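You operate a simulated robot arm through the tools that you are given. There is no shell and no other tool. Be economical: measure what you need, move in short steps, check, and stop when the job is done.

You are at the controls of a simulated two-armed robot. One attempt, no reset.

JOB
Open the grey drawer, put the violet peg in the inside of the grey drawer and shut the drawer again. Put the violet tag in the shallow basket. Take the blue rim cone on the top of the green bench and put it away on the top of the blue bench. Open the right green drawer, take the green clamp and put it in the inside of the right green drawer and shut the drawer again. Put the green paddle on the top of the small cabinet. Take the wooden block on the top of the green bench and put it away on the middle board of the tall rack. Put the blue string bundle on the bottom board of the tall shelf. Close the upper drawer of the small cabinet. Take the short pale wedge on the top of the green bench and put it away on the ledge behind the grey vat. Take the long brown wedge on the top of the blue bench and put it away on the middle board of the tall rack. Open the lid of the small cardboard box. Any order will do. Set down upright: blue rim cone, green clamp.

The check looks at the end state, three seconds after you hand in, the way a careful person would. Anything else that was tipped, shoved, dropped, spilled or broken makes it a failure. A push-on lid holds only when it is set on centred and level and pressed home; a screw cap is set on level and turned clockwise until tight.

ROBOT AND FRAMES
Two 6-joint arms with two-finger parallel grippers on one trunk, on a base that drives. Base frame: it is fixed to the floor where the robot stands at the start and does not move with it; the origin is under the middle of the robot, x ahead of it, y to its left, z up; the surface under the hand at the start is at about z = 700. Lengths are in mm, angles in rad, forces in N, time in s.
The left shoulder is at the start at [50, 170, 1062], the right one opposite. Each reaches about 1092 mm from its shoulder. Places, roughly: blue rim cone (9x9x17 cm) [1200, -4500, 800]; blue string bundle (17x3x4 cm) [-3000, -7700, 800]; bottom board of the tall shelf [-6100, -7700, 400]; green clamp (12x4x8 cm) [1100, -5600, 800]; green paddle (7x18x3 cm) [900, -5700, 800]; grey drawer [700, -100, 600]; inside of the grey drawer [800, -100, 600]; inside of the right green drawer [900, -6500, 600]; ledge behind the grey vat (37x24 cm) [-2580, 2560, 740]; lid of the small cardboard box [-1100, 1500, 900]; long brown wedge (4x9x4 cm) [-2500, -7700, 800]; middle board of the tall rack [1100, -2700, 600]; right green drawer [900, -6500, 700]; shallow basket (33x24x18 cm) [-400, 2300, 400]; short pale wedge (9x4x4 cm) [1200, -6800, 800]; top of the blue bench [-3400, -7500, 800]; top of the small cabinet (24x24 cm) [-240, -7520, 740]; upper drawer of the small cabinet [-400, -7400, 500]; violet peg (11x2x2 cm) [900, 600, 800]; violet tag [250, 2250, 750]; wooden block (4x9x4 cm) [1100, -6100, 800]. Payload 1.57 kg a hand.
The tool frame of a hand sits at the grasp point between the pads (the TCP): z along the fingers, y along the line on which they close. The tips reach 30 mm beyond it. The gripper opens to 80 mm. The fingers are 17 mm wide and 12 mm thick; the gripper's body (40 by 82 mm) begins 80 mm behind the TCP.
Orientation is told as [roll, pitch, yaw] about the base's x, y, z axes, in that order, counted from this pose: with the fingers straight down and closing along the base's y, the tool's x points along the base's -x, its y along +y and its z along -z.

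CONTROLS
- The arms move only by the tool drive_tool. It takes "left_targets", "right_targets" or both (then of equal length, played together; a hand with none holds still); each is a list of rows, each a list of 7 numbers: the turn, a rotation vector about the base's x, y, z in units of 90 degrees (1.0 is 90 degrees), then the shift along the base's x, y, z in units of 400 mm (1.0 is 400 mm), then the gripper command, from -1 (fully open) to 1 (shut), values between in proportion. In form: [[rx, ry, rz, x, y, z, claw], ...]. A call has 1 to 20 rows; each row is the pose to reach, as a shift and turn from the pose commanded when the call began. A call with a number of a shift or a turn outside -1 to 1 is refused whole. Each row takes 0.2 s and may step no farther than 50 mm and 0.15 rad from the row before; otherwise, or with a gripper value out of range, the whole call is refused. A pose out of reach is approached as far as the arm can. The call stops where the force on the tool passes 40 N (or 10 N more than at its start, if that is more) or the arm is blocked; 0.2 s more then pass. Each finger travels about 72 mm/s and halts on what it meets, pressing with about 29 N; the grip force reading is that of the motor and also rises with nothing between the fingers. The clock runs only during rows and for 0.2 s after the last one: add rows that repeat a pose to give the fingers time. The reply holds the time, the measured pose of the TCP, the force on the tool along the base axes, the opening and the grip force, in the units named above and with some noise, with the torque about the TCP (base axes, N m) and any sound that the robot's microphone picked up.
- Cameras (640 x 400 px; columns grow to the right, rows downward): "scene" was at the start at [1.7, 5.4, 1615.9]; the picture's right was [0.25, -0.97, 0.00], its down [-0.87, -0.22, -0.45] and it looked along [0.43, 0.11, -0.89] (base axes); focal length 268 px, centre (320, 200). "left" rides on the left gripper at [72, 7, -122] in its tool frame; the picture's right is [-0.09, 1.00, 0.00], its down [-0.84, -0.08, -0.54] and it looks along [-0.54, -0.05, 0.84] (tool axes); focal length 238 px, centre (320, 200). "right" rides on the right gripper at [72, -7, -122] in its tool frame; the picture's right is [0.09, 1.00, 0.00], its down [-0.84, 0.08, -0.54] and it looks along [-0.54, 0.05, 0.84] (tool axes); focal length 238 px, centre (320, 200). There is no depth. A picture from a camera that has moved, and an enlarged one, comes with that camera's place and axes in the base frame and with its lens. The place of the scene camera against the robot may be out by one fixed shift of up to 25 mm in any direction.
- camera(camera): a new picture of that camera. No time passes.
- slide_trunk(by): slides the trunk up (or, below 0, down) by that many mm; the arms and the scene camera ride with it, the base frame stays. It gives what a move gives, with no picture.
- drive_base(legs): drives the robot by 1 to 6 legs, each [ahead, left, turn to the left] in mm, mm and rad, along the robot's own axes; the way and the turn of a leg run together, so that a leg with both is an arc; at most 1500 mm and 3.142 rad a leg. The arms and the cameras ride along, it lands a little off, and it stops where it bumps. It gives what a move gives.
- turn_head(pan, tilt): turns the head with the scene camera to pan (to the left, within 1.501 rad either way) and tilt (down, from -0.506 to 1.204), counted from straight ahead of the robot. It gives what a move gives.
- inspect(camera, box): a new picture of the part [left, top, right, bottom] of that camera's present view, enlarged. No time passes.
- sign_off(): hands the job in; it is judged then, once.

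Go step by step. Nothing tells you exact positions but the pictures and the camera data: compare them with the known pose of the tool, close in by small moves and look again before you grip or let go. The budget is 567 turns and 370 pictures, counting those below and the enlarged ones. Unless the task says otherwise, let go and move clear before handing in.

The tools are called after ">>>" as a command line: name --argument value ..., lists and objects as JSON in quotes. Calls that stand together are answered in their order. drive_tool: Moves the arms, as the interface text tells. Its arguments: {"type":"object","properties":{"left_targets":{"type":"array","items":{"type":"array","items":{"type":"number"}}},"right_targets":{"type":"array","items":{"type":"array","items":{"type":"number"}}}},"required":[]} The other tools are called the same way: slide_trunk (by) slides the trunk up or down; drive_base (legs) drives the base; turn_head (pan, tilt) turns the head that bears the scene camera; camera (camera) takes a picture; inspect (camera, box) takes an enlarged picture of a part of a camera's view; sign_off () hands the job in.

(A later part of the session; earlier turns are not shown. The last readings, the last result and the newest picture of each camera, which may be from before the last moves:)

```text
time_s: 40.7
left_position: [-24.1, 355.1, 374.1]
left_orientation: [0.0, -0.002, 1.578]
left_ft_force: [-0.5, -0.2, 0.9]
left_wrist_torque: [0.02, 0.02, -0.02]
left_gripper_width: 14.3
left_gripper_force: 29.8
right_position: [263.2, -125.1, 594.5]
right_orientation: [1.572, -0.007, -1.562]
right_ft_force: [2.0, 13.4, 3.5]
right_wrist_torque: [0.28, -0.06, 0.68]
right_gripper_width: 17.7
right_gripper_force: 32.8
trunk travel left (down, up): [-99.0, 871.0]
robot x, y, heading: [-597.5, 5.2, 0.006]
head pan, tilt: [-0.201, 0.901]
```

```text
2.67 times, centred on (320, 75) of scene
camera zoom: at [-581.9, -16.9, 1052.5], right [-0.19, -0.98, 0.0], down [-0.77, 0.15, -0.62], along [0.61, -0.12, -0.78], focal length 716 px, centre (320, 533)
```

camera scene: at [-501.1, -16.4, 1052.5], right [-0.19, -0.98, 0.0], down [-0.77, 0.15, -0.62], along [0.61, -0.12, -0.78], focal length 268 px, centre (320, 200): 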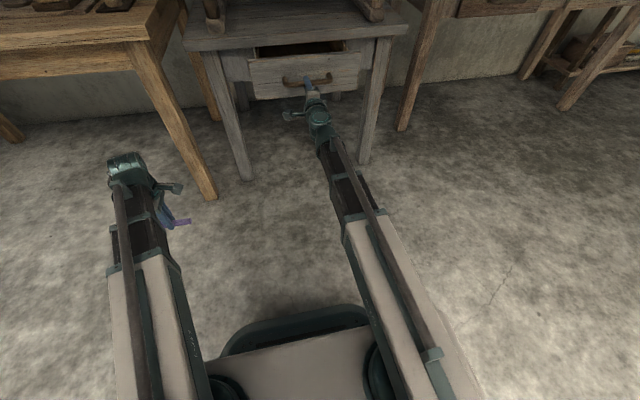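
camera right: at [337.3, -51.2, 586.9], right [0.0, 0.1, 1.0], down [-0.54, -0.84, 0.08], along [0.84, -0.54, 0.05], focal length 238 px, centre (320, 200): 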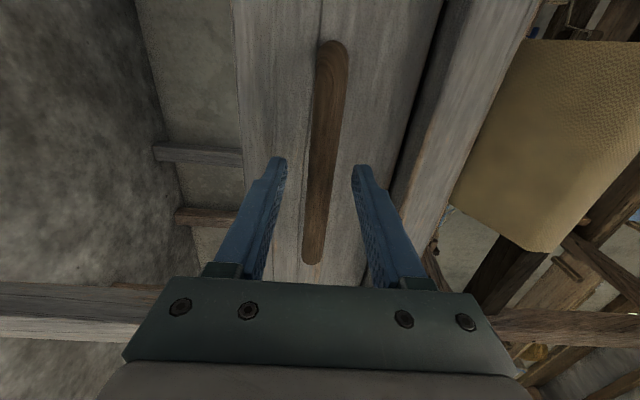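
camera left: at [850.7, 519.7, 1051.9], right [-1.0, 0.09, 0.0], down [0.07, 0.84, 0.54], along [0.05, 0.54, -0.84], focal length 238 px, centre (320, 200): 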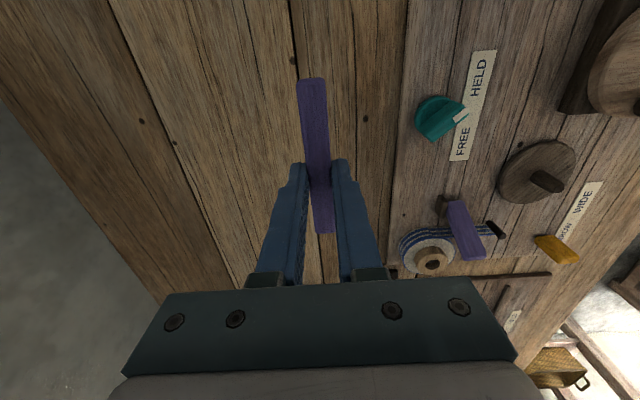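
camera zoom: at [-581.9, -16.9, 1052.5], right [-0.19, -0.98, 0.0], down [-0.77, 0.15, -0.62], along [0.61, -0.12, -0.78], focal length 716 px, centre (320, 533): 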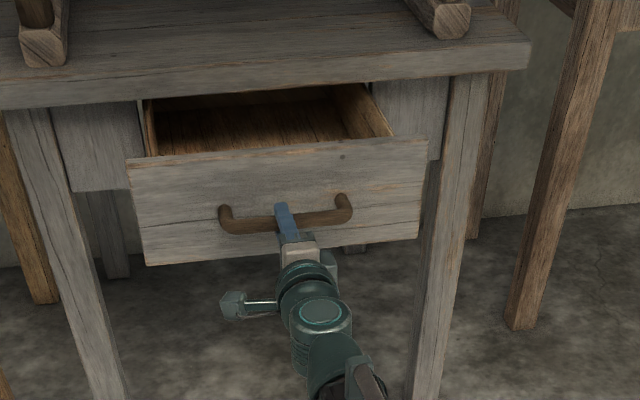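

The drawer is open by 200 mm. I let go of the handle and pull the right hand back and aside.

>>> drive_tool --right_targets '[[0, 0, 0, 0, 0, 0, -0.2], [0, 0, 0, 0, 0, 0, -0.2], [0, 0, 0, -0.05, 0, 0, -0.2], [0, 0, 0, -0.15, 0, 0, -0.2], [0, 0, 0, -0.25, 0, 0, -0.2], [0, 0, 0, -0.35, -0.05, 0, -0.2], [0, 0, 0, -0.4, -0.15, 0, -0.2], [0, 0, 0, -0.4, -0.25, 0, -0.2], [0, 0, 0, -0.4, -0.35, 0, -0.2], [0, 0, 0, -0.4, -0.45, 0, -0.2], [0, 0, 0, -0.4, -0.55, 0, -0.2], [0, 0, 0, -0.4, -0.65, 0, -0.2]]'

>>> slide_trunk --by 370

>>> drive_base --legs '[[220, 0, 0]]'

>>> camera --camera "scene"

```text
time_s: 43.3
left_position: [-24.2, 355.5, 374.7]
left_orientation: [0.001, -0.001, 1.578]
left_ft_force: [-0.1, 0.3, 0.1]
left_wrist_torque: [0.01, -0.02, 0.01]
left_gripper_width: 14.6
left_gripper_force: 29.1
right_position: [102.2, -382.9, 595.7]
right_orientation: [1.576, -0.005, -1.562]
right_ft_force: [0.6, -0.3, -0.2]
right_wrist_torque: [-0.01, 0.01, -0.03]
right_gripper_width: 47.9
right_gripper_force: 0.0
trunk travel left (down, up): [-99.0, 871.0]
robot x, y, heading: [-598.1, 6.3, 0.007]
head pan, tilt: [-0.201, 0.901]
```

```text
time_s: 46.9
left_position: [-24.0, 354.5, 745.6]
left_orientation: [0.0, -0.001, 1.577]
left_ft_force: [-0.9, -0.4, -0.1]
left_wrist_torque: [0.04, 0.02, -0.05]
left_gripper_width: 14.6
left_gripper_force: 28.7
right_position: [102.4, -383.3, 965.3]
right_orientation: [1.575, -0.003, -1.561]
right_ft_force: [-0.2, 0.5, 0.4]
right_wrist_torque: [0.02, 0.0, -0.02]
right_gripper_width: 47.9
right_gripper_force: 0.0
trunk travel left (down, up): [-469.0, 501.0]
robot x, y, heading: [-596.6, 13.7, 0.007]
head pan, tilt: [-0.201, 0.901]
```

```text
time_s: 48.6
left_position: [198.5, 356.8, 743.8]
left_orientation: [0.0, -0.002, 1.58]
left_ft_force: [-0.2, -1.2, -0.1]
left_wrist_torque: [-0.01, 0.0, -0.03]
left_gripper_width: 14.8
left_gripper_force: 29.1
right_position: [324.2, -381.1, 965.2]
right_orientation: [1.576, -0.007, -1.564]
right_ft_force: [-0.3, 0.8, -0.5]
right_wrist_torque: [0.0, -0.01, -0.02]
right_gripper_width: 47.7
right_gripper_force: 0.0
trunk travel left (down, up): [-469.0, 501.0]
robot x, y, heading: [-378.1, 12.0, 0.014]
head pan, tilt: [-0.201, 0.901]
```

```text
339 pictures are left
camera scene: at [-359.5, -15.8, 1422.4], right [-0.19, -0.98, 0.0], down [-0.77, 0.15, -0.62], along [0.61, -0.12, -0.78], focal length 268 px, centre (320, 200)
```

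scene: 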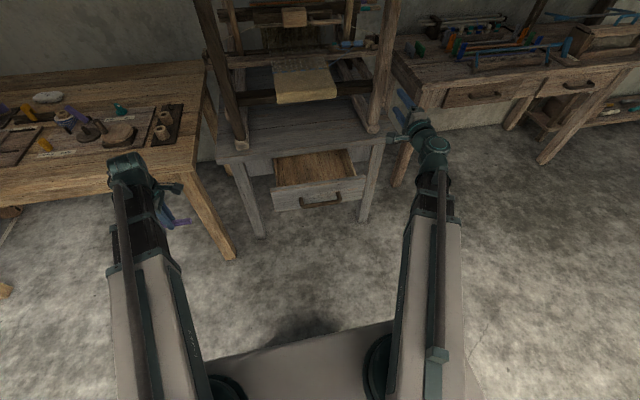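

Now the left hand carries the peg over the open drawer.

>>> drive_tool --left_targets '[[0, 0, 0, 0.05, -0.1, 0, 1], [0, 0, 0, 0.1, -0.2, 0, 1], [0, 0, 0, 0.15, -0.3, 0, 1], [0, 0, 0, 0.2, -0.4, 0, 1], [0, 0, 0, 0.25, -0.5, 0, 1], [0, 0, 0, 0.3, -0.6, 0, 1], [0, 0, 0, 0.35, -0.7, 0, 1], [0, 0, 0, 0.4, -0.8, 0, 1], [0, 0, 0, 0.43, -0.9, 0, 1], [0, 0, 0, 0.46, -1, 0, 1]]'

>>> drive_tool --left_targets '[[0, 0, 0, 0.02, -0.1, 0, 1], [0, 0, 0, 0.03, -0.2, 0, 1]]'

>>> camera --camera "left"

>>> camera --camera "scene"

```text
time_s: 50.8
left_position: [381.2, -43.1, 743.9]
left_orientation: [-0.001, -0.002, 1.579]
left_ft_force: [-0.1, -0.6, -0.2]
left_wrist_torque: [-0.02, -0.04, 0.02]
left_gripper_width: 14.6
left_gripper_force: 29.1
right_position: [324.5, -381.0, 964.8]
right_orientation: [1.577, -0.004, -1.561]
right_ft_force: [-1.1, 1.5, -0.5]
right_wrist_torque: [0.01, 0.0, 0.0]
right_gripper_width: 48.3
right_gripper_force: 0.1
trunk travel left (down, up): [-469.0, 501.0]
robot x, y, heading: [-373.8, 7.9, 0.011]
head pan, tilt: [-0.201, 0.901]
```

```text
time_s: 51.4
left_position: [396.4, -123.0, 744.1]
left_orientation: [0.0, -0.001, 1.578]
left_ft_force: [-0.3, 0.6, -0.7]
left_wrist_torque: [-0.01, 0.0, 0.01]
left_gripper_width: 14.5
left_gripper_force: 28.9
right_position: [324.0, -380.5, 965.0]
right_orientation: [1.574, -0.005, -1.561]
right_ft_force: [0.1, 0.5, -0.4]
right_wrist_torque: [-0.04, -0.01, -0.03]
right_gripper_width: 47.8
right_gripper_force: 0.0
trunk travel left (down, up): [-469.0, 501.0]
robot x, y, heading: [-375.7, 8.5, 0.007]
head pan, tilt: [-0.201, 0.901]
```

```text
338 pictures are left
camera left: at [389.8, -195.6, 866.0], right [-1.0, 0.08, 0.0], down [0.07, 0.84, 0.54], along [0.04, 0.54, -0.84], focal length 238 px, centre (320, 200)
```

left: 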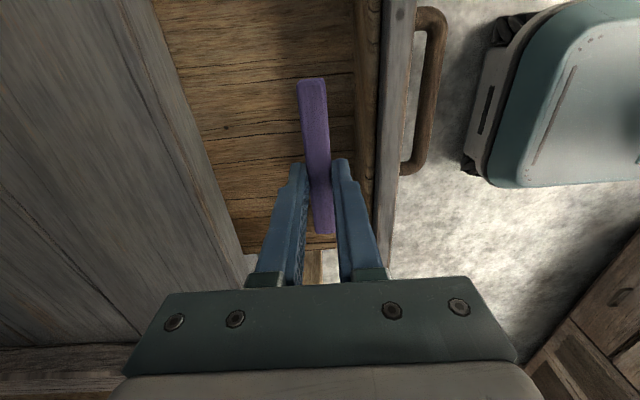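

```text
337 pictures are left
camera scene: at [-359.3, -15.9, 1422.4], right [-0.19, -0.98, 0.0], down [-0.77, 0.15, -0.62], along [0.61, -0.12, -0.78], focal length 268 px, centre (320, 200)
```

scene: 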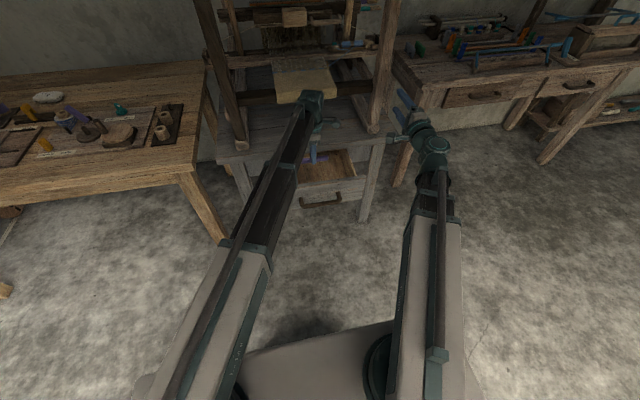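

Peg is above the drawer. I shift slightly inward and lower.

>>> drive_tool --left_targets '[[0, 0, 0, 0.05, 0, 0, 1]]'

>>> slide_trunk --by -125

>>> camera --camera "left"

```text
time_s: 51.8
left_position: [414.9, -123.5, 744.0]
left_orientation: [0.002, -0.002, 1.581]
left_ft_force: [1.0, -0.7, 0.4]
left_wrist_torque: [0.02, 0.02, 0.01]
left_gripper_width: 14.4
left_gripper_force: 28.6
right_position: [324.8, -381.4, 964.8]
right_orientation: [1.577, -0.004, -1.561]
right_ft_force: [-0.5, 0.8, 0.0]
right_wrist_torque: [0.01, 0.03, -0.01]
right_gripper_width: 47.9
right_gripper_force: 0.1
trunk travel left (down, up): [-469.0, 501.0]
robot x, y, heading: [-374.9, 9.6, 0.001]
head pan, tilt: [-0.201, 0.901]
```

```text
time_s: 53.3
left_position: [414.4, -122.6, 619.0]
left_orientation: [0.0, -0.001, 1.579]
left_ft_force: [-0.1, -0.1, 0.5]
left_wrist_torque: [0.0, -0.01, 0.0]
left_gripper_width: 14.5
left_gripper_force: 28.9
right_position: [324.6, -380.8, 840.2]
right_orientation: [1.574, -0.004, -1.561]
right_ft_force: [-0.1, 0.4, 0.7]
right_wrist_torque: [-0.01, 0.01, -0.01]
right_gripper_width: 47.9
right_gripper_force: 0.0
trunk travel left (down, up): [-344.0, 626.0]
robot x, y, heading: [-373.1, 11.4, 0.01]
head pan, tilt: [-0.201, 0.901]
```

```text
336 pictures are left
camera left: at [408.1, -195.6, 741.1], right [-1.0, 0.08, 0.0], down [0.07, 0.84, 0.54], along [0.05, 0.54, -0.84], focal length 238 px, centre (320, 200)
```

left: 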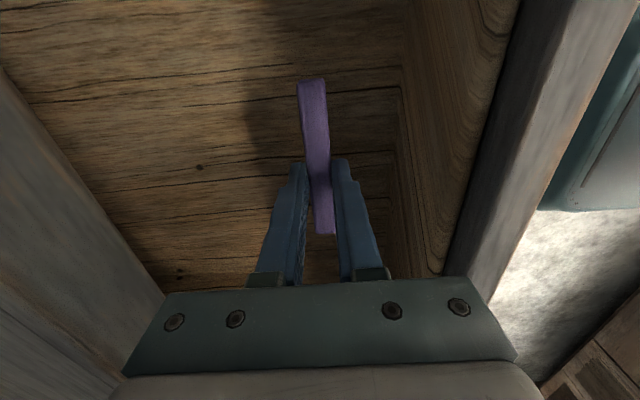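

>>> slide_trunk --by -20

>>> slide_trunk --by -12

>>> camera --camera "left"

```text
time_s: 54.0
left_position: [413.9, -123.8, 599.0]
left_orientation: [0.001, 0.0, 1.58]
left_ft_force: [-0.5, -0.2, 0.5]
left_wrist_torque: [-0.03, 0.01, -0.01]
left_gripper_width: 14.6
left_gripper_force: 29.1
right_position: [324.7, -380.5, 819.9]
right_orientation: [1.575, -0.004, -1.562]
right_ft_force: [0.5, -0.2, 0.3]
right_wrist_torque: [-0.02, -0.02, 0.04]
right_gripper_width: 48.0
right_gripper_force: 0.2
trunk travel left (down, up): [-324.0, 646.0]
robot x, y, heading: [-375.2, 13.0, 0.011]
head pan, tilt: [-0.201, 0.901]
```

```text
time_s: 54.6
left_position: [414.1, -121.9, 586.8]
left_orientation: [0.0, -0.002, 1.579]
left_ft_force: [0.1, 0.3, -1.0]
left_wrist_torque: [0.01, 0.03, 0.0]
left_gripper_width: 14.7
left_gripper_force: 29.1
right_position: [325.0, -380.9, 808.0]
right_orientation: [1.576, -0.006, -1.563]
right_ft_force: [-0.3, 0.1, -0.4]
right_wrist_torque: [0.02, 0.02, -0.03]
right_gripper_width: 48.1
right_gripper_force: 0.1
trunk travel left (down, up): [-312.0, 658.0]
robot x, y, heading: [-372.3, 5.7, 0.008]
head pan, tilt: [-0.201, 0.901]
```

```text
335 pictures are left
camera left: at [408.1, -195.6, 709.0], right [-1.0, 0.08, 0.0], down [0.07, 0.84, 0.54], along [0.05, 0.54, -0.84], focal length 238 px, centre (320, 200)
```

left: 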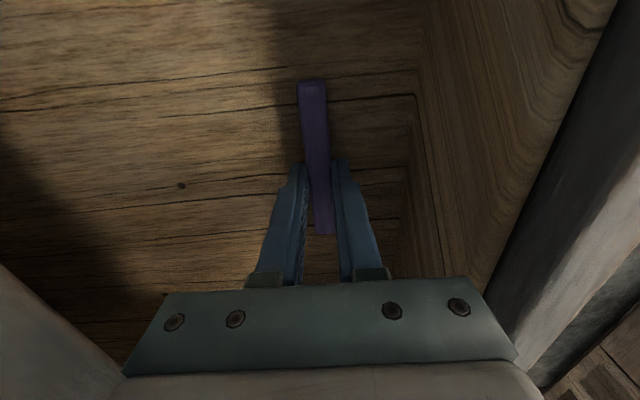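

>>> slide_trunk --by -7

>>> slide_trunk --by -6

>>> camera --camera "left"

```text
time_s: 55.2
left_position: [414.6, -122.2, 581.7]
left_orientation: [0.001, -0.002, 1.579]
left_ft_force: [0.2, 0.5, 17.8]
left_wrist_torque: [-0.08, 0.0, 0.0]
left_gripper_width: 14.6
left_gripper_force: 28.7
right_position: [324.8, -381.1, 803.6]
right_orientation: [1.576, -0.003, -1.563]
right_ft_force: [0.3, -0.5, 0.2]
right_wrist_torque: [-0.01, 0.01, 0.02]
right_gripper_width: 48.0
right_gripper_force: 0.1
trunk travel left (down, up): [-305.0, 665.0]
robot x, y, heading: [-374.0, 9.3, 0.009]
head pan, tilt: [-0.201, 0.901]
```

```text
time_s: 55.5
left_position: [413.0, -122.0, 581.1]
left_orientation: [-0.002, -0.002, 1.579]
left_ft_force: [-1.9, -1.0, 33.7]
left_wrist_torque: [-0.07, 0.2, 0.07]
left_gripper_width: 14.6
left_gripper_force: 29.0
right_position: [323.5, -380.9, 803.0]
right_orientation: [1.578, -0.007, -1.562]
right_ft_force: [0.2, 0.0, 0.1]
right_wrist_torque: [-0.01, 0.01, -0.01]
right_gripper_width: 47.9
right_gripper_force: 0.0
trunk travel left (down, up): [-304.0, 666.0]
robot x, y, heading: [-374.2, 9.6, 0.007]
head pan, tilt: [-0.201, 0.901]
stopped: the force on the tool passed its limit at 50 N (the readings are from after the stop); the commanded pose is now the measured one
```

```text
334 pictures are left
camera left: at [406.6, -195.5, 703.4], right [-1.0, 0.08, 0.0], down [0.07, 0.84, 0.54], along [0.05, 0.54, -0.84], focal length 238 px, centre (320, 200)
```

left: 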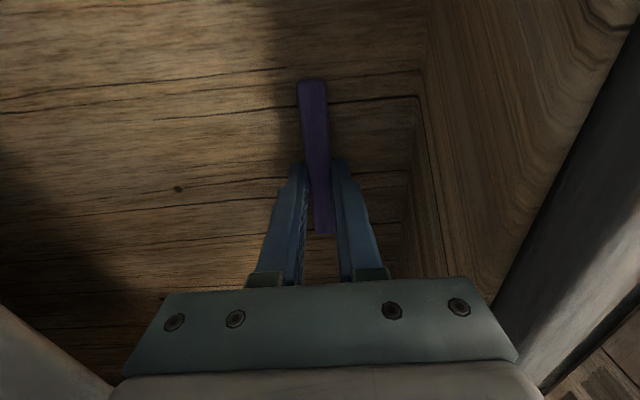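

The peg rests on the drawer floor. I ease up slightly, open, and lift away.

>>> slide_trunk --by 2

>>> drive_tool --left_targets '[[0, 0, 0, 0, 0, 0, 0.3], [0, 0, 0, 0, 0, 0, 0], [0, 0, 0, 0, 0, 0, 0]]'

>>> slide_trunk --by 160

>>> camera --camera "left"

```text
time_s: 56.0
left_position: [414.5, -124.2, 583.0]
left_orientation: [0.0, -0.003, 1.579]
left_ft_force: [-1.6, 0.8, 12.5]
left_wrist_torque: [-0.02, 0.06, -0.04]
left_gripper_width: 14.8
left_gripper_force: 29.4
right_position: [323.8, -380.4, 802.9]
right_orientation: [1.577, -0.006, -1.561]
right_ft_force: [-0.2, 0.2, -0.4]
right_wrist_torque: [0.02, -0.02, -0.03]
right_gripper_width: 47.9
right_gripper_force: 0.0
trunk travel left (down, up): [-306.0, 664.0]
robot x, y, heading: [-372.2, 12.9, 0.011]
head pan, tilt: [-0.201, 0.901]
```

```text
time_s: 56.8
left_position: [414.9, -122.3, 581.4]
left_orientation: [0.001, -0.002, 1.58]
left_ft_force: [-0.9, 0.9, 10.6]
left_wrist_torque: [-0.03, 0.01, -0.01]
left_gripper_width: 39.6
left_gripper_force: 0.0
right_position: [325.9, -380.5, 802.6]
right_orientation: [1.576, -0.005, -1.561]
right_ft_force: [0.2, 0.9, -0.1]
right_wrist_torque: [-0.04, 0.01, 0.03]
right_gripper_width: 48.1
right_gripper_force: 0.1
trunk travel left (down, up): [-306.0, 664.0]
robot x, y, heading: [-376.8, 8.9, 0.009]
head pan, tilt: [-0.201, 0.901]
```

```text
time_s: 58.7
left_position: [415.5, -123.3, 740.0]
left_orientation: [0.0, -0.001, 1.581]
left_ft_force: [-0.1, 0.3, -0.1]
left_wrist_torque: [-0.02, 0.0, 0.01]
left_gripper_width: 40.1
left_gripper_force: 0.1
right_position: [326.5, -381.0, 960.9]
right_orientation: [1.577, -0.007, -1.563]
right_ft_force: [-0.1, -0.7, -0.2]
right_wrist_torque: [0.01, 0.01, 0.04]
right_gripper_width: 47.8
right_gripper_force: 0.0
trunk travel left (down, up): [-466.0, 504.0]
robot x, y, heading: [-376.6, 12.4, 0.01]
head pan, tilt: [-0.201, 0.901]
```

```text
333 pictures are left
camera left: at [408.4, -195.8, 862.7], right [-1.0, 0.08, 0.0], down [0.07, 0.84, 0.54], along [0.05, 0.54, -0.84], focal length 238 px, centre (320, 200)
```

left: 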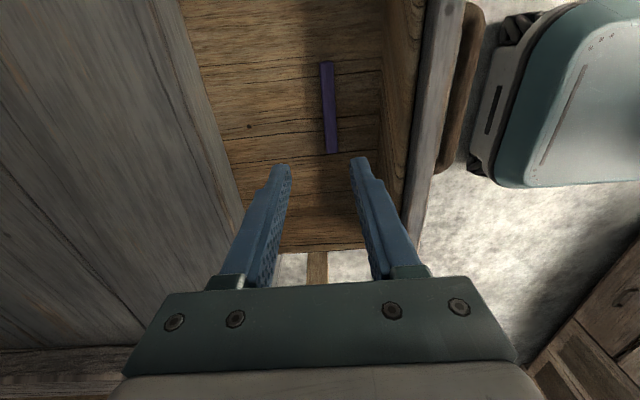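

Peg lies in the drawer. I take the left hand back out and go to push the drawer shut with the right.

>>> drive_tool --left_targets '[[0, 0, 0, -0.03, 0.1, 0, 0], [0, 0, 0, -0.06, 0.2, 0, 0], [0, 0, 0, -0.1, 0.3, 0, 0], [0, 0, 0, -0.15, 0.4, 0, 0], [0, 0, 0, -0.2, 0.5, 0, 0], [0, 0, 0, -0.25, 0.6, 0, 0], [0, 0, 0, -0.3, 0.7, 0, 0], [0, 0, 0, -0.35, 0.8, 0, 0], [0, 0, 0, -0.4, 0.9, 0, 0], [0, 0, 0, -0.45, 1, 0, 0]]'

>>> drive_base --legs '[[-220, 0, 0]]'

>>> slide_trunk --by -366

>>> drive_tool --right_targets '[[0, 0, 0, 0, 0.1, 0, -0.2], [0, 0, 0, 0, 0.2, 0, -0.2], [0, 0, 0, 0, 0.3, 0, -0.2], [0, 0, 0, 0, 0.4, 0, -0.2], [0, 0, 0, 0, 0.5, 0, -0.2], [0, 0, 0, 0, 0.6, 0, -0.2], [0, 0, 0, 0, 0.64, 0, -0.2]]'

>>> camera --camera "right"

```text
time_s: 60.9
left_position: [236.4, 276.5, 741.2]
left_orientation: [-0.001, -0.003, 1.577]
left_ft_force: [0.8, -0.2, 0.4]
left_wrist_torque: [0.01, 0.01, 0.01]
left_gripper_width: 39.7
left_gripper_force: 0.0
left hand out of reach, approached as far as the arm can: row 3
right_position: [324.6, -382.1, 961.5]
right_orientation: [1.574, -0.006, -1.563]
right_ft_force: [0.2, 0.0, 0.5]
right_wrist_torque: [0.02, 0.04, 0.0]
right_gripper_width: 47.8
right_gripper_force: 0.1
trunk travel left (down, up): [-466.0, 504.0]
robot x, y, heading: [-373.3, 10.0, 0.006]
head pan, tilt: [-0.201, 0.901]
```

```text
time_s: 62.5
left_position: [18.4, 274.4, 740.3]
left_orientation: [0.001, -0.001, 1.58]
left_ft_force: [0.4, 0.8, -0.5]
left_wrist_torque: [-0.02, -0.03, 0.02]
left_gripper_width: 40.4
left_gripper_force: 0.0
right_position: [109.9, -382.8, 963.2]
right_orientation: [1.578, -0.004, -1.562]
right_ft_force: [0.6, -0.3, -0.6]
right_wrist_torque: [0.06, -0.01, -0.03]
right_gripper_width: 47.8
right_gripper_force: 0.0
trunk travel left (down, up): [-466.0, 504.0]
robot x, y, heading: [-590.6, 8.2, 0.006]
head pan, tilt: [-0.201, 0.901]
```

```text
time_s: 66.1
left_position: [18.5, 276.2, 375.5]
left_orientation: [-0.001, -0.001, 1.58]
left_ft_force: [0.0, 0.5, 0.1]
left_wrist_torque: [-0.02, -0.01, 0.02]
left_gripper_width: 40.0
left_gripper_force: 0.2
right_position: [109.2, -381.4, 594.5]
right_orientation: [1.576, -0.007, -1.563]
right_ft_force: [0.6, -0.6, -0.7]
right_wrist_torque: [-0.01, 0.06, 0.02]
right_gripper_width: 47.9
right_gripper_force: 0.0
trunk travel left (down, up): [-100.0, 870.0]
robot x, y, heading: [-589.0, 3.8, 0.008]
head pan, tilt: [-0.201, 0.901]
```

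```text
time_s: 67.7
left_position: [19.1, 275.3, 374.0]
left_orientation: [-0.001, -0.001, 1.58]
left_ft_force: [-0.3, 0.0, -0.6]
left_wrist_torque: [0.0, -0.03, -0.04]
left_gripper_width: 40.2
left_gripper_force: 0.1
right_position: [108.3, -126.6, 596.4]
right_orientation: [1.574, -0.006, -1.563]
right_ft_force: [0.5, -0.1, 0.4]
right_wrist_torque: [0.0, 0.01, 0.03]
right_gripper_width: 48.2
right_gripper_force: 0.0
trunk travel left (down, up): [-100.0, 870.0]
robot x, y, heading: [-593.4, 7.6, 0.007]
head pan, tilt: [-0.201, 0.901]
```

```text
332 pictures are left
camera right: at [-13.6, -54.4, 588.1], right [0.0, 0.1, 1.0], down [-0.53, -0.84, 0.08], along [0.84, -0.53, 0.06], focal length 238 px, centre (320, 200)
```

right: 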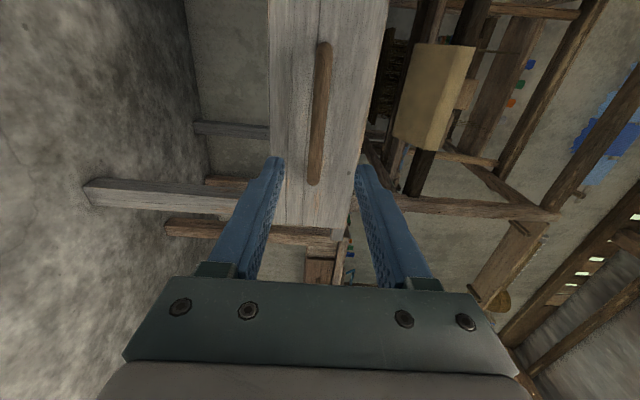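

Aligned with the handle. I push the drawer home with the fingertips straddling the bar.

>>> drive_tool --right_targets '[[0, 0, 0, 0.1, 0, 0, -0.2], [0, 0, 0, 0.2, 0, 0, -0.2], [0, 0, 0, 0.3, 0, 0, -0.2], [0, 0, 0, 0.36, 0, 0, -0.2], [0, 0, 0, 0.4, 0, 0, -0.2], [0, 0, 0, 0.44, 0, 0, -0.2], [0, 0, 0, 0.48, 0, 0, -0.2], [0, 0, 0, 0.52, 0, 0, -0.2], [0, 0, 0, 0.56, 0, 0, -0.2], [0, 0, 0, 0.6, 0, 0, -0.2], [0, 0, 0, 0.64, 0, 0, -0.2], [0, 0, 0, 0.68, 0, 0, -0.2], [0, 0, 0, 0.72, 0, 0, -0.2], [0, 0, 0, 0.76, 0, 0, -0.2], [0, 0, 0, 0.8, 0, 0, -0.2], [0, 0, 0, 0.84, 0, 0, -0.2], [0, 0, 0, 0.87, 0, 0, -0.2], [0, 0, 0, 0.89, 0, 0, -0.2], [0, 0, 0, 0.91, 0, 0, -0.2], [0, 0, 0, 0.93, 0, 0, -0.2]]'

>>> camera --camera "scene"

```text
time_s: 71.9
left_position: [18.7, 275.8, 374.4]
left_orientation: [0.003, -0.001, 1.578]
left_ft_force: [0.6, 0.7, 0.5]
left_wrist_torque: [-0.03, -0.02, 0.0]
left_gripper_width: 40.2
left_gripper_force: 0.0
right_position: [481.1, -124.6, 595.1]
right_orientation: [1.572, -0.006, -1.56]
right_ft_force: [1.3, -0.6, 0.7]
right_wrist_torque: [0.02, -0.03, -0.01]
right_gripper_width: 48.3
right_gripper_force: 0.1
trunk travel left (down, up): [-100.0, 870.0]
robot x, y, heading: [-593.4, 6.7, 0.009]
head pan, tilt: [-0.201, 0.901]
```

```text
331 pictures are left
camera scene: at [-576.3, -17.6, 1053.2], right [-0.19, -0.98, 0.0], down [-0.77, 0.15, -0.62], along [0.61, -0.12, -0.78], focal length 268 px, centre (320, 200)
```

scene: 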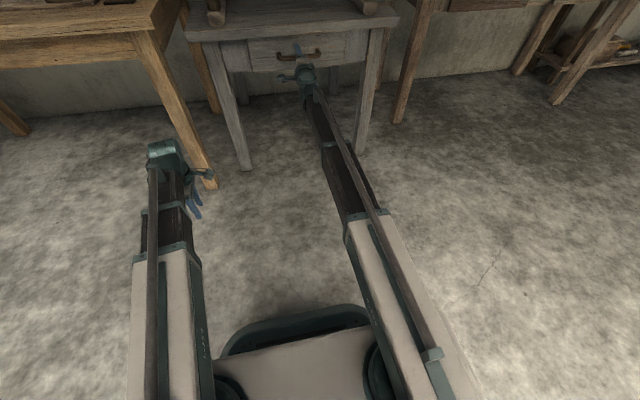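

>>> drive_tool --right_targets '[[0, 0, 0, 0.02, 0, 0, -0.2], [0, 0, 0, 0.04, 0, 0, -0.2], [0, 0, 0, 0.06, 0, 0, -0.2], [0, 0, 0, 0.08, 0, 0, -0.2]]'

>>> inspect --camera "scene" --box '[200, 0, 440, 150]'

>>> camera --camera "right"

```text
time_s: 72.6
left_position: [18.6, 276.2, 376.2]
left_orientation: [0.0, -0.002, 1.579]
left_ft_force: [-0.4, 0.2, 0.0]
left_wrist_torque: [-0.01, -0.02, 0.0]
left_gripper_width: 40.1
left_gripper_force: 0.1
right_position: [492.0, -127.4, 596.3]
right_orientation: [1.575, -0.005, -1.56]
right_ft_force: [-7.3, 0.1, -1.0]
right_wrist_torque: [0.0, 0.27, -0.03]
right_gripper_width: 48.8
right_gripper_force: 0.9
trunk travel left (down, up): [-100.0, 870.0]
robot x, y, heading: [-593.9, 5.6, 0.011]
head pan, tilt: [-0.201, 0.901]
stopped in row 3 (right hand): the force on the tool passed its limit at 51 N (the readings are from after the stop); the commanded pose is now the measured one
```

```text
2.67 times, centred on (320, 75) of scene
camera zoom: at [-577.2, -17.6, 1053.2], right [-0.19, -0.98, 0.0], down [-0.77, 0.15, -0.62], along [0.61, -0.12, -0.78], focal length 716 px, centre (320, 533)
```

zoom: 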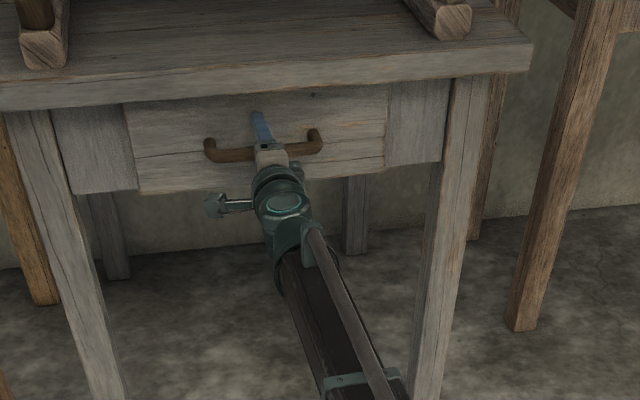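

```text
329 pictures are left
camera right: at [369.8, -55.4, 588.3], right [-0.01, 0.1, 1.0], down [-0.53, -0.84, 0.08], along [0.85, -0.53, 0.06], focal length 238 px, centre (320, 200)
```

right: 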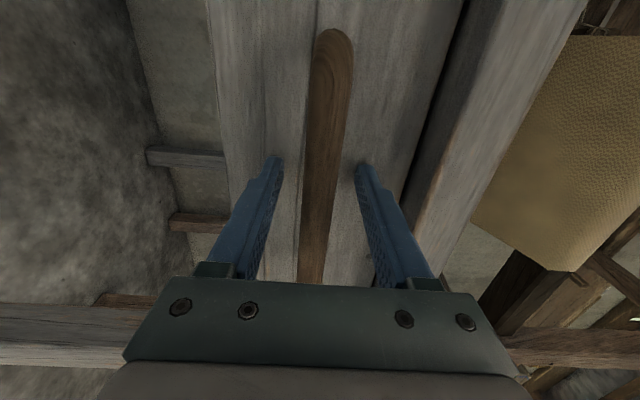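

Drawer is shut. I pull the right hand back, raise the trunk and look left towards the violet tag and basket.

>>> drive_tool --right_targets '[[0, 0, 0, -0.1, 0, 0, -0.2], [0, 0, 0, -0.2, 0, 0, -0.2], [0, 0, 0, -0.3, 0, 0, -0.2], [0, 0, 0, -0.4, 0, 0, -0.2], [0, 0, 0, -0.5, 0, 0, -0.2], [0, 0, 0, -0.6, 0, 0, -0.2], [0, 0, 0, -0.7, 0, 0, -0.2], [0, 0, 0, -0.8, 0, 0, -0.2], [0, 0, 0, -0.9, 0, 0, -0.2]]'

>>> slide_trunk --by 400

>>> slide_trunk --by 200

>>> turn_head --pan 1.2 --tilt 0.5

>>> camera --camera "scene"

```text
time_s: 74.6
left_position: [18.9, 275.0, 375.3]
left_orientation: [0.001, -0.002, 1.579]
left_ft_force: [-0.4, -0.8, -0.4]
left_wrist_torque: [0.03, 0.01, -0.02]
left_gripper_width: 40.2
left_gripper_force: 0.2
right_position: [135.6, -126.7, 594.9]
right_orientation: [1.575, -0.005, -1.561]
right_ft_force: [-0.5, -0.1, -0.6]
right_wrist_torque: [-0.03, -0.02, 0.01]
right_gripper_width: 48.0
right_gripper_force: 0.1
trunk travel left (down, up): [-100.0, 870.0]
robot x, y, heading: [-593.8, 8.9, 0.009]
head pan, tilt: [-0.201, 0.901]
```

```text
time_s: 78.4
left_position: [19.3, 275.3, 775.3]
left_orientation: [-0.001, -0.001, 1.579]
left_ft_force: [-0.4, -0.1, -0.1]
left_wrist_torque: [-0.02, -0.03, 0.01]
left_gripper_width: 40.1
left_gripper_force: 0.1
right_position: [136.0, -127.3, 995.8]
right_orientation: [1.574, -0.006, -1.56]
right_ft_force: [0.3, 0.2, -0.4]
right_wrist_torque: [0.01, -0.03, 0.0]
right_gripper_width: 47.9
right_gripper_force: 0.0
trunk travel left (down, up): [-500.0, 470.0]
robot x, y, heading: [-594.3, 5.3, 0.009]
head pan, tilt: [-0.201, 0.901]
```

```text
time_s: 80.6
left_position: [18.8, 275.5, 974.6]
left_orientation: [0.0, -0.001, 1.58]
left_ft_force: [0.3, -0.1, 0.3]
left_wrist_torque: [0.01, 0.0, -0.04]
left_gripper_width: 39.8
left_gripper_force: 0.1
right_position: [136.6, -127.1, 1197.0]
right_orientation: [1.574, -0.007, -1.561]
right_ft_force: [0.3, 0.8, -0.2]
right_wrist_torque: [-0.01, 0.01, 0.0]
right_gripper_width: 47.9
right_gripper_force: 0.0
trunk travel left (down, up): [-700.0, 270.0]
robot x, y, heading: [-596.9, 8.5, 0.01]
head pan, tilt: [-0.201, 0.901]
```

```text
time_s: 82.1
left_position: [19.7, 274.4, 974.8]
left_orientation: [-0.001, -0.002, 1.58]
left_ft_force: [0.5, 0.5, 0.1]
left_wrist_torque: [0.0, -0.01, 0.01]
left_gripper_width: 40.1
left_gripper_force: 0.1
right_position: [135.4, -127.0, 1195.1]
right_orientation: [1.577, -0.006, -1.56]
right_ft_force: [0.5, 0.1, 1.0]
right_wrist_torque: [0.01, 0.03, -0.01]
right_gripper_width: 47.9
right_gripper_force: 0.1
trunk travel left (down, up): [-700.0, 270.0]
robot x, y, heading: [-593.2, 8.1, 0.003]
head pan, tilt: [1.201, 0.499]
```

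```text
328 pictures are left
camera scene: at [-618.6, 81.9, 1687.1], right [0.94, -0.35, 0.0], down [-0.17, -0.45, -0.88], along [0.31, 0.82, -0.48], focal length 268 px, centre (320, 200)
```

scene: 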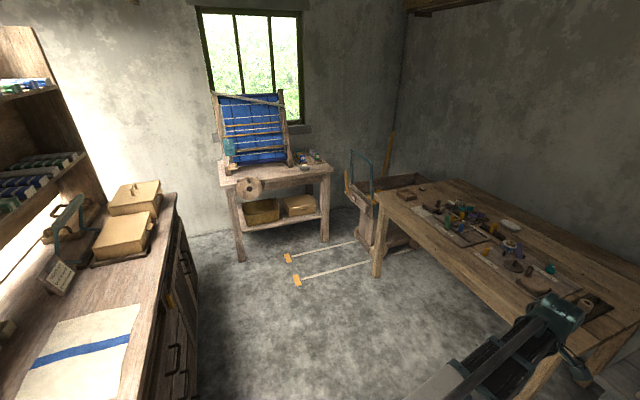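

>>> inspect --camera "scene" --box '[200, 130, 400, 255]'

>>> inspect --camera "scene" --box '[20, 160, 220, 285]'

```text
3.20 times, centred on (300, 192) of scene
camera zoom: at [-618.6, 81.9, 1687.1], right [0.94, -0.35, 0.0], down [-0.17, -0.45, -0.88], along [0.31, 0.82, -0.48], focal length 859 px, centre (384, 224)
```

zoom: 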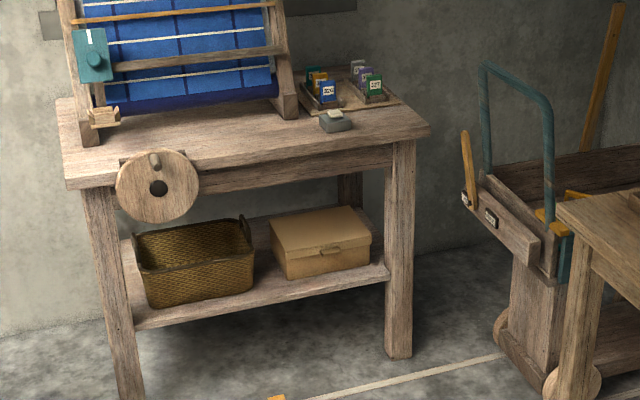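

```text
3.20 times, centred on (120, 222) of scene
camera zoom: at [-618.6, 81.9, 1687.1], right [0.94, -0.35, 0.0], down [-0.17, -0.45, -0.88], along [0.31, 0.82, -0.48], focal length 859 px, centre (960, 128)
```

zoom: 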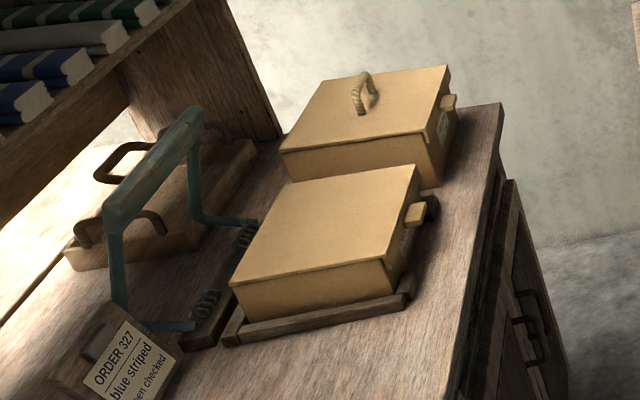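

The violet tag seems to stand in a card tray on the table under the window; the shallow basket is on that table's lower shelf. I turn and drive there.

>>> drive_base --legs '[[0, 0, 1.57], [700, -500, 0]]'

>>> turn_head --pan -0.1 --tilt 0.5

>>> camera --camera "scene"

```text
time_s: 83.4
left_position: [-8.2, 351.7, 974.6]
left_orientation: [0.002, -0.002, 1.694]
left_ft_force: [-0.8, 0.0, 0.1]
left_wrist_torque: [0.03, -0.01, -0.05]
left_gripper_width: 39.9
left_gripper_force: 0.0
right_position: [153.7, -34.4, 1196.2]
right_orientation: [1.577, -0.004, -1.447]
right_ft_force: [0.5, -0.8, 0.4]
right_wrist_torque: [0.02, 0.02, 0.03]
right_gripper_width: 48.3
right_gripper_force: 0.1
trunk travel left (down, up): [-700.0, 270.0]
robot x, y, heading: [-583.0, 13.7, 0.124]
head pan, tilt: [1.201, 0.499]
stopped in leg 1: the robot was blocked; the commanded pose is now the measured one
```

```text
time_s: 84.9
left_position: [-8.9, 351.6, 975.0]
left_orientation: [0.001, -0.002, 1.694]
left_ft_force: [-0.3, 0.6, -0.3]
left_wrist_torque: [0.06, -0.01, 0.01]
left_gripper_width: 40.0
left_gripper_force: 0.0
right_position: [152.6, -34.4, 1196.0]
right_orientation: [1.574, -0.006, -1.447]
right_ft_force: [-0.9, 0.4, -0.4]
right_wrist_torque: [0.04, -0.03, 0.0]
right_gripper_width: 47.9
right_gripper_force: 0.0
trunk travel left (down, up): [-700.0, 270.0]
robot x, y, heading: [-587.0, 19.5, 0.121]
head pan, tilt: [-0.099, 0.499]
```

```text
325 pictures are left
camera scene: at [-552.6, 3.7, 1687.1], right [0.02, -1.0, 0.0], down [-0.48, -0.01, -0.88], along [0.88, 0.02, -0.48], focal length 268 px, centre (320, 200)
```

scene: 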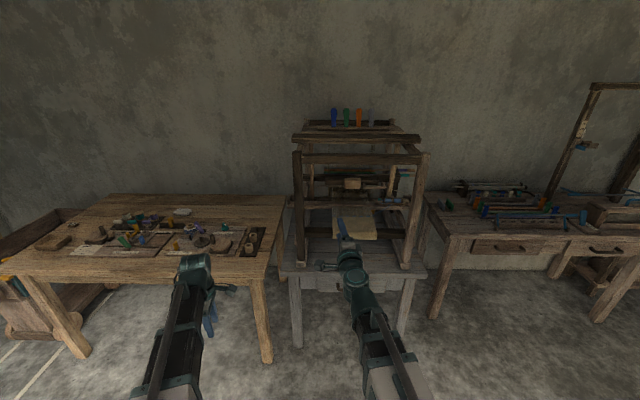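

The base bumped something while turning, likely the counter behind. I look there.

>>> turn_head --pan 1.5 --tilt 0.9

>>> camera --camera "scene"

>>> turn_head --pan -1.5 --tilt 0.7

>>> camera --camera "scene"

```text
time_s: 86.6
left_position: [-9.1, 351.3, 974.5]
left_orientation: [-0.001, 0.0, 1.693]
left_ft_force: [-0.4, 0.2, 0.5]
left_wrist_torque: [0.01, 0.01, 0.01]
left_gripper_width: 39.8
left_gripper_force: 0.0
right_position: [154.5, -34.0, 1197.2]
right_orientation: [1.574, -0.006, -1.448]
right_ft_force: [-0.9, 0.1, 0.3]
right_wrist_torque: [0.04, 0.0, -0.01]
right_gripper_width: 48.1
right_gripper_force: 0.0
trunk travel left (down, up): [-700.0, 270.0]
robot x, y, heading: [-582.3, 20.4, 0.117]
head pan, tilt: [1.499, 0.901]
```

```text
324 pictures are left
camera scene: at [-647.4, 76.9, 1653.2], right [1.0, 0.05, 0.0], down [0.04, -0.78, -0.62], along [-0.03, 0.62, -0.78], focal length 268 px, centre (320, 200)
```

scene: 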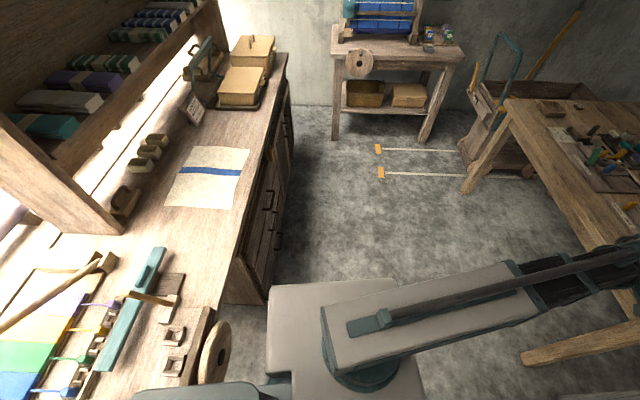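

```text
time_s: 89.2
left_position: [-9.0, 351.1, 974.7]
left_orientation: [0.001, -0.001, 1.693]
left_ft_force: [0.1, 1.0, 0.1]
left_wrist_torque: [-0.01, -0.01, -0.02]
left_gripper_width: 40.1
left_gripper_force: 0.1
right_position: [153.7, -33.5, 1195.2]
right_orientation: [1.574, -0.005, -1.446]
right_ft_force: [-0.6, -1.5, -0.1]
right_wrist_torque: [0.02, 0.04, 0.03]
right_gripper_width: 48.0
right_gripper_force: 0.0
trunk travel left (down, up): [-700.0, 270.0]
robot x, y, heading: [-585.6, 16.0, 0.125]
head pan, tilt: [-1.499, 0.7]
```

```text
323 pictures are left
camera scene: at [-627.1, -81.8, 1669.4], right [-0.98, -0.19, 0.0], down [-0.12, 0.63, -0.76], along [0.15, -0.75, -0.64], focal length 268 px, centre (320, 200)
```

scene: 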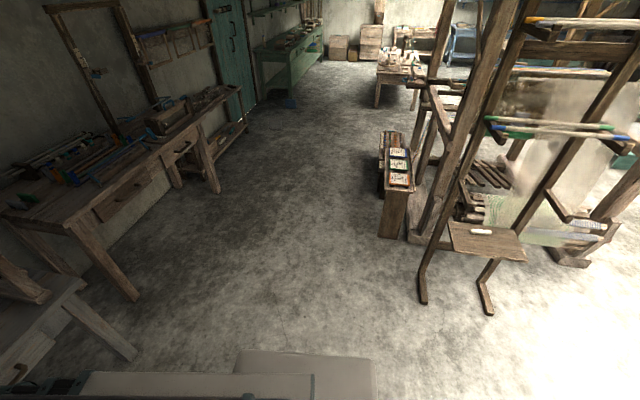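

Base rear touched the counter; nothing is displaced. I move ahead first, then turn and drive to the table.

>>> drive_base --legs '[[230, 0, 0], [0, 0, 1.45], [900, -250, 0]]'

>>> turn_head --pan -0.1 --tilt 0.6

>>> camera --camera "scene"

```text
time_s: 99.1
left_position: [-405.3, 1583.8, 973.8]
left_orientation: [0.001, -0.003, -3.12]
left_ft_force: [0.5, -0.4, -0.4]
left_wrist_torque: [0.0, -0.02, -0.04]
left_gripper_width: 40.3
left_gripper_force: 0.0
right_position: [-5.0, 1706.3, 1196.0]
right_orientation: [1.574, -0.006, 0.025]
right_ft_force: [0.7, 0.5, -0.7]
right_wrist_torque: [0.01, -0.02, -0.02]
right_gripper_width: 48.1
right_gripper_force: 0.1
trunk travel left (down, up): [-700.0, 270.0]
robot x, y, heading: [-133.9, 976.5, 1.589]
head pan, tilt: [-1.499, 0.7]
```

```text
time_s: 100.7
left_position: [-406.2, 1582.7, 974.7]
left_orientation: [0.0, -0.004, -3.121]
left_ft_force: [0.2, -0.8, 0.2]
left_wrist_torque: [0.01, -0.01, 0.0]
left_gripper_width: 39.8
left_gripper_force: 0.0
right_position: [-5.3, 1706.3, 1195.3]
right_orientation: [1.577, -0.006, 0.025]
right_ft_force: [0.0, 0.0, 0.3]
right_wrist_torque: [-0.01, 0.02, 0.0]
right_gripper_width: 47.9
right_gripper_force: 0.1
trunk travel left (down, up): [-700.0, 270.0]
robot x, y, heading: [-130.1, 976.2, 1.592]
head pan, tilt: [-0.099, 0.6]
```

```text
322 pictures are left
camera scene: at [-141.9, 1014.2, 1678.0], right [1.0, -0.08, 0.0], down [-0.04, -0.56, -0.82], along [0.06, 0.82, -0.57], focal length 268 px, centre (320, 200)
```

scene: 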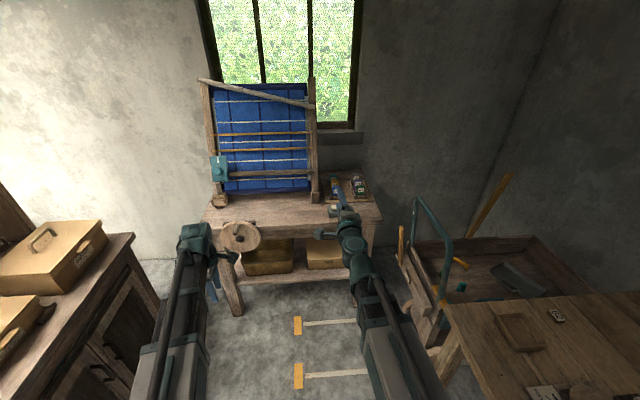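

>>> inspect --camera "scene" --box '[310, 160, 400, 216]'

```text
7.11 times, centred on (355, 188) of scene
camera zoom: at [-141.9, 1014.2, 1678.0], right [1.0, -0.08, 0.0], down [-0.04, -0.56, -0.82], along [0.06, 0.82, -0.57], focal length 1910 px, centre (71, 285)
```

zoom: 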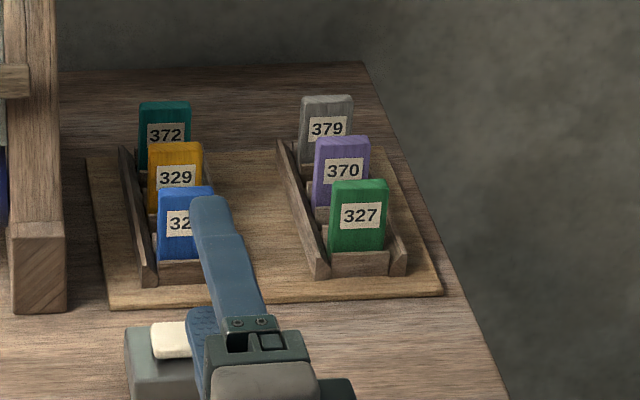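

The violet tag (370) stands in the middle of the right rack, at about [216, 2475, 790]. I turn the right hand back to fingers-down.

>>> drive_tool --right_targets '[[0, -0.0833, 0, 0, 0, 0, -0.2], [0, -0.1667, 0, 0, 0, 0, -0.2], [0, -0.25, 0, 0, 0, 0, -0.2], [0, -0.3333, 0, 0, 0, 0, -0.2], [0, -0.4167, 0, 0, 0, 0, -0.2], [0, -0.5, 0, 0, 0, 0, -0.2], [0, -0.5833, 0, 0, 0, 0, -0.2], [0, -0.6667, 0, 0, 0, 0, -0.2], [0, -0.75, 0, 0, 0, 0, -0.2], [0, -0.8333, 0, 0, 0, 0, -0.2], [0, -0.9167, 0, 0, 0, 0, -0.2], [0, -1, 0, 0, 0, 0, -0.2]]'

>>> drive_tool --right_targets '[[-0.0833, 0, 0, 0, -0.0047, -0.0718, -1], [-0.1667, 0, 0, 0, -0.0187, -0.1424, -1], [-0.25, 0, 0, 0, -0.0419, -0.2105, -1], [-0.3333, 0, 0, 0, -0.0737, -0.275, -1], [-0.4167, 0, 0, 0, -0.1137, -0.3348, -1], [-0.5, 0, 0, 0, -0.1611, -0.3889, -1], [-0.5833, 0, 0, 0, -0.2152, -0.4364, -1], [-0.6667, 0, 0, 0, -0.275, -0.4763, -1], [-0.75, 0, 0, 0, -0.3395, -0.5081, -1], [-0.8333, 0, 0, 0, -0.4077, -0.5313, -1], [-0.9167, 0, 0, 0, -0.4782, -0.5453, -1], [-1, 0, 0, 0, -0.55, -0.55, -1]]'

```text
time_s: 103.3
left_position: [-406.6, 1584.9, 974.5]
left_orientation: [-0.001, -0.001, -3.12]
left_ft_force: [-0.3, -0.3, 0.4]
left_wrist_torque: [0.02, -0.02, 0.0]
left_gripper_width: 40.2
left_gripper_force: 0.1
right_position: [-6.7, 1707.0, 1189.7]
right_orientation: [-0.412, -1.549, 1.988]
right_ft_force: [-0.4, -0.1, 0.1]
right_wrist_torque: [-0.01, -0.01, -0.03]
right_gripper_width: 47.8
right_gripper_force: 0.0
right hand out of reach, approached as far as the arm can: row 5, 6, 7, 8, 9, 10, 11, 12
trunk travel left (down, up): [-700.0, 270.0]
robot x, y, heading: [-133.9, 973.7, 1.588]
head pan, tilt: [-0.099, 0.6]
```

```text
time_s: 105.9
left_position: [-405.0, 1583.0, 975.4]
left_orientation: [0.001, -0.002, -3.12]
left_ft_force: [0.2, 0.3, 0.7]
left_wrist_torque: [0.05, -0.02, 0.01]
left_gripper_width: 40.0
left_gripper_force: 0.0
right_position: [-14.8, 1490.2, 984.5]
right_orientation: [-0.271, -0.079, 1.582]
right_ft_force: [0.2, 0.7, -0.3]
right_wrist_torque: [0.0, -0.01, 0.02]
right_gripper_width: 79.8
right_gripper_force: 0.1
right hand out of reach, approached as far as the arm can: row 3, 4, 5, 6, 7, 8, 9, 10, 11, 12
trunk travel left (down, up): [-700.0, 270.0]
robot x, y, heading: [-133.3, 974.2, 1.592]
head pan, tilt: [-0.099, 0.6]
```

>>> drive_tool --right_targets '[[-0.017, 0.0575, 0, -0.05, -0.014, -0.007, -1], [-0.033, 0.115, 0, -0.1, -0.028, -0.014, -1], [-0.049, 0.1725, 0, -0.147, -0.042, -0.02, -1]]'

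```text
time_s: 106.7
left_position: [-406.4, 1583.3, 974.4]
left_orientation: [0.001, -0.002, -3.122]
left_ft_force: [0.1, 1.4, -0.4]
left_wrist_torque: [-0.01, 0.0, -0.05]
left_gripper_width: 40.0
left_gripper_force: 0.0
right_position: [-75.4, 1472.3, 984.4]
right_orientation: [-0.26, -0.11, 1.582]
right_ft_force: [-1.1, -0.2, -0.2]
right_wrist_torque: [0.02, 0.0, -0.02]
right_gripper_width: 80.0
right_gripper_force: 0.0
right hand out of reach, approached as far as the arm can: row 1, 2, 3
trunk travel left (down, up): [-700.0, 270.0]
robot x, y, heading: [-131.1, 975.1, 1.595]
head pan, tilt: [-0.099, 0.6]
```

>>> drive_tool --right_targets '[[-0.023, 0.055, 0, -0.047, -0.02, -0.0142, -1], [-0.045, 0.11, 0, -0.094, -0.04, -0.0212, -1], [-0.068, 0.165, 0, -0.14, -0.058, -0.0235, -1]]'

```text
time_s: 107.5
left_position: [-406.6, 1583.0, 975.2]
left_orientation: [0.001, -0.002, -3.12]
left_ft_force: [0.2, 0.9, 0.2]
left_wrist_torque: [-0.03, 0.0, -0.01]
left_gripper_width: 40.0
left_gripper_force: 0.1
right_position: [-131.1, 1448.2, 983.0]
right_orientation: [-0.244, -0.144, 1.586]
right_ft_force: [0.1, 0.6, 0.3]
right_wrist_torque: [-0.03, -0.02, 0.01]
right_gripper_width: 80.1
right_gripper_force: 0.0
right hand out of reach, approached as far as the arm can: row 1, 2, 3
trunk travel left (down, up): [-700.0, 270.0]
robot x, y, heading: [-133.3, 976.9, 1.596]
head pan, tilt: [-0.099, 0.6]
```

>>> drive_tool --right_targets '[[0, 0.08, 0, 0, 0, -0.012, -1], [0, 0.08, 0, 0, 0, -0.012, -1]]'

>>> camera --camera "scene"

```text
time_s: 108.1
left_position: [-406.3, 1583.6, 975.0]
left_orientation: [0.001, -0.001, -3.121]
left_ft_force: [0.5, -0.6, -0.8]
left_wrist_torque: [-0.01, -0.01, -0.02]
left_gripper_width: 40.0
left_gripper_force: 0.0
right_position: [-133.2, 1448.0, 983.9]
right_orientation: [-0.227, -0.172, 1.583]
right_ft_force: [0.5, 0.3, 0.7]
right_wrist_torque: [0.03, -0.02, 0.01]
right_gripper_width: 79.8
right_gripper_force: 0.0
right hand out of reach, approached as far as the arm can: row 1, 2
trunk travel left (down, up): [-700.0, 270.0]
robot x, y, heading: [-130.2, 978.5, 1.594]
head pan, tilt: [-0.099, 0.6]
```

```text
320 pictures are left
camera scene: at [-142.1, 1014.1, 1678.0], right [1.0, -0.08, 0.0], down [-0.04, -0.56, -0.83], along [0.06, 0.82, -0.56], focal length 268 px, centre (320, 200)
```

scene: 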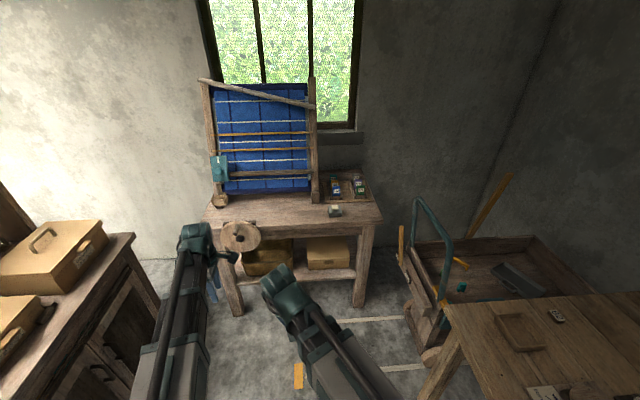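

>>> drive_tool --right_targets '[[-0.036, 0.048, 0, 0, 0, -0.012, -1], [-0.072, 0.096, 0, 0, 0, -0.02, -1], [-0.1077, 0.145, 0, 0, 0, -0.022, -1], [-0.1077, 0.145, 0, 0, 0, -0.022, -1], [-0.1077, 0.145, 0, 0, 0, -0.022, -1], [-0.1077, 0.145, 0, 0, 0, -0.022, -1], [-0.1077, 0.145, 0, 0, 0, -0.022, -1], [-0.1077, 0.145, 0, 0, 0, -0.022, -1], [-0.1077, 0.145, 0, 0, 0, -0.022, -1], [-0.1077, 0.145, 0, 0, 0, -0.022, -1]]'

```text
time_s: 110.3
left_position: [-406.5, 1582.5, 974.4]
left_orientation: [0.001, -0.001, -3.12]
left_ft_force: [-0.1, 0.1, 0.6]
left_wrist_torque: [-0.01, 0.01, -0.03]
left_gripper_width: 40.2
left_gripper_force: 0.0
right_position: [-133.8, 1448.1, 984.2]
right_orientation: [-0.242, -0.143, 1.581]
right_ft_force: [0.2, 0.9, 0.6]
right_wrist_torque: [0.03, -0.02, 0.0]
right_gripper_width: 79.8
right_gripper_force: 0.1
right hand out of reach, approached as far as the arm can: row 1, 2, 3, 4, 5, 6, 7, 8, 9, 10
trunk travel left (down, up): [-700.0, 270.0]
robot x, y, heading: [-131.3, 975.3, 1.595]
head pan, tilt: [-0.099, 0.6]
```

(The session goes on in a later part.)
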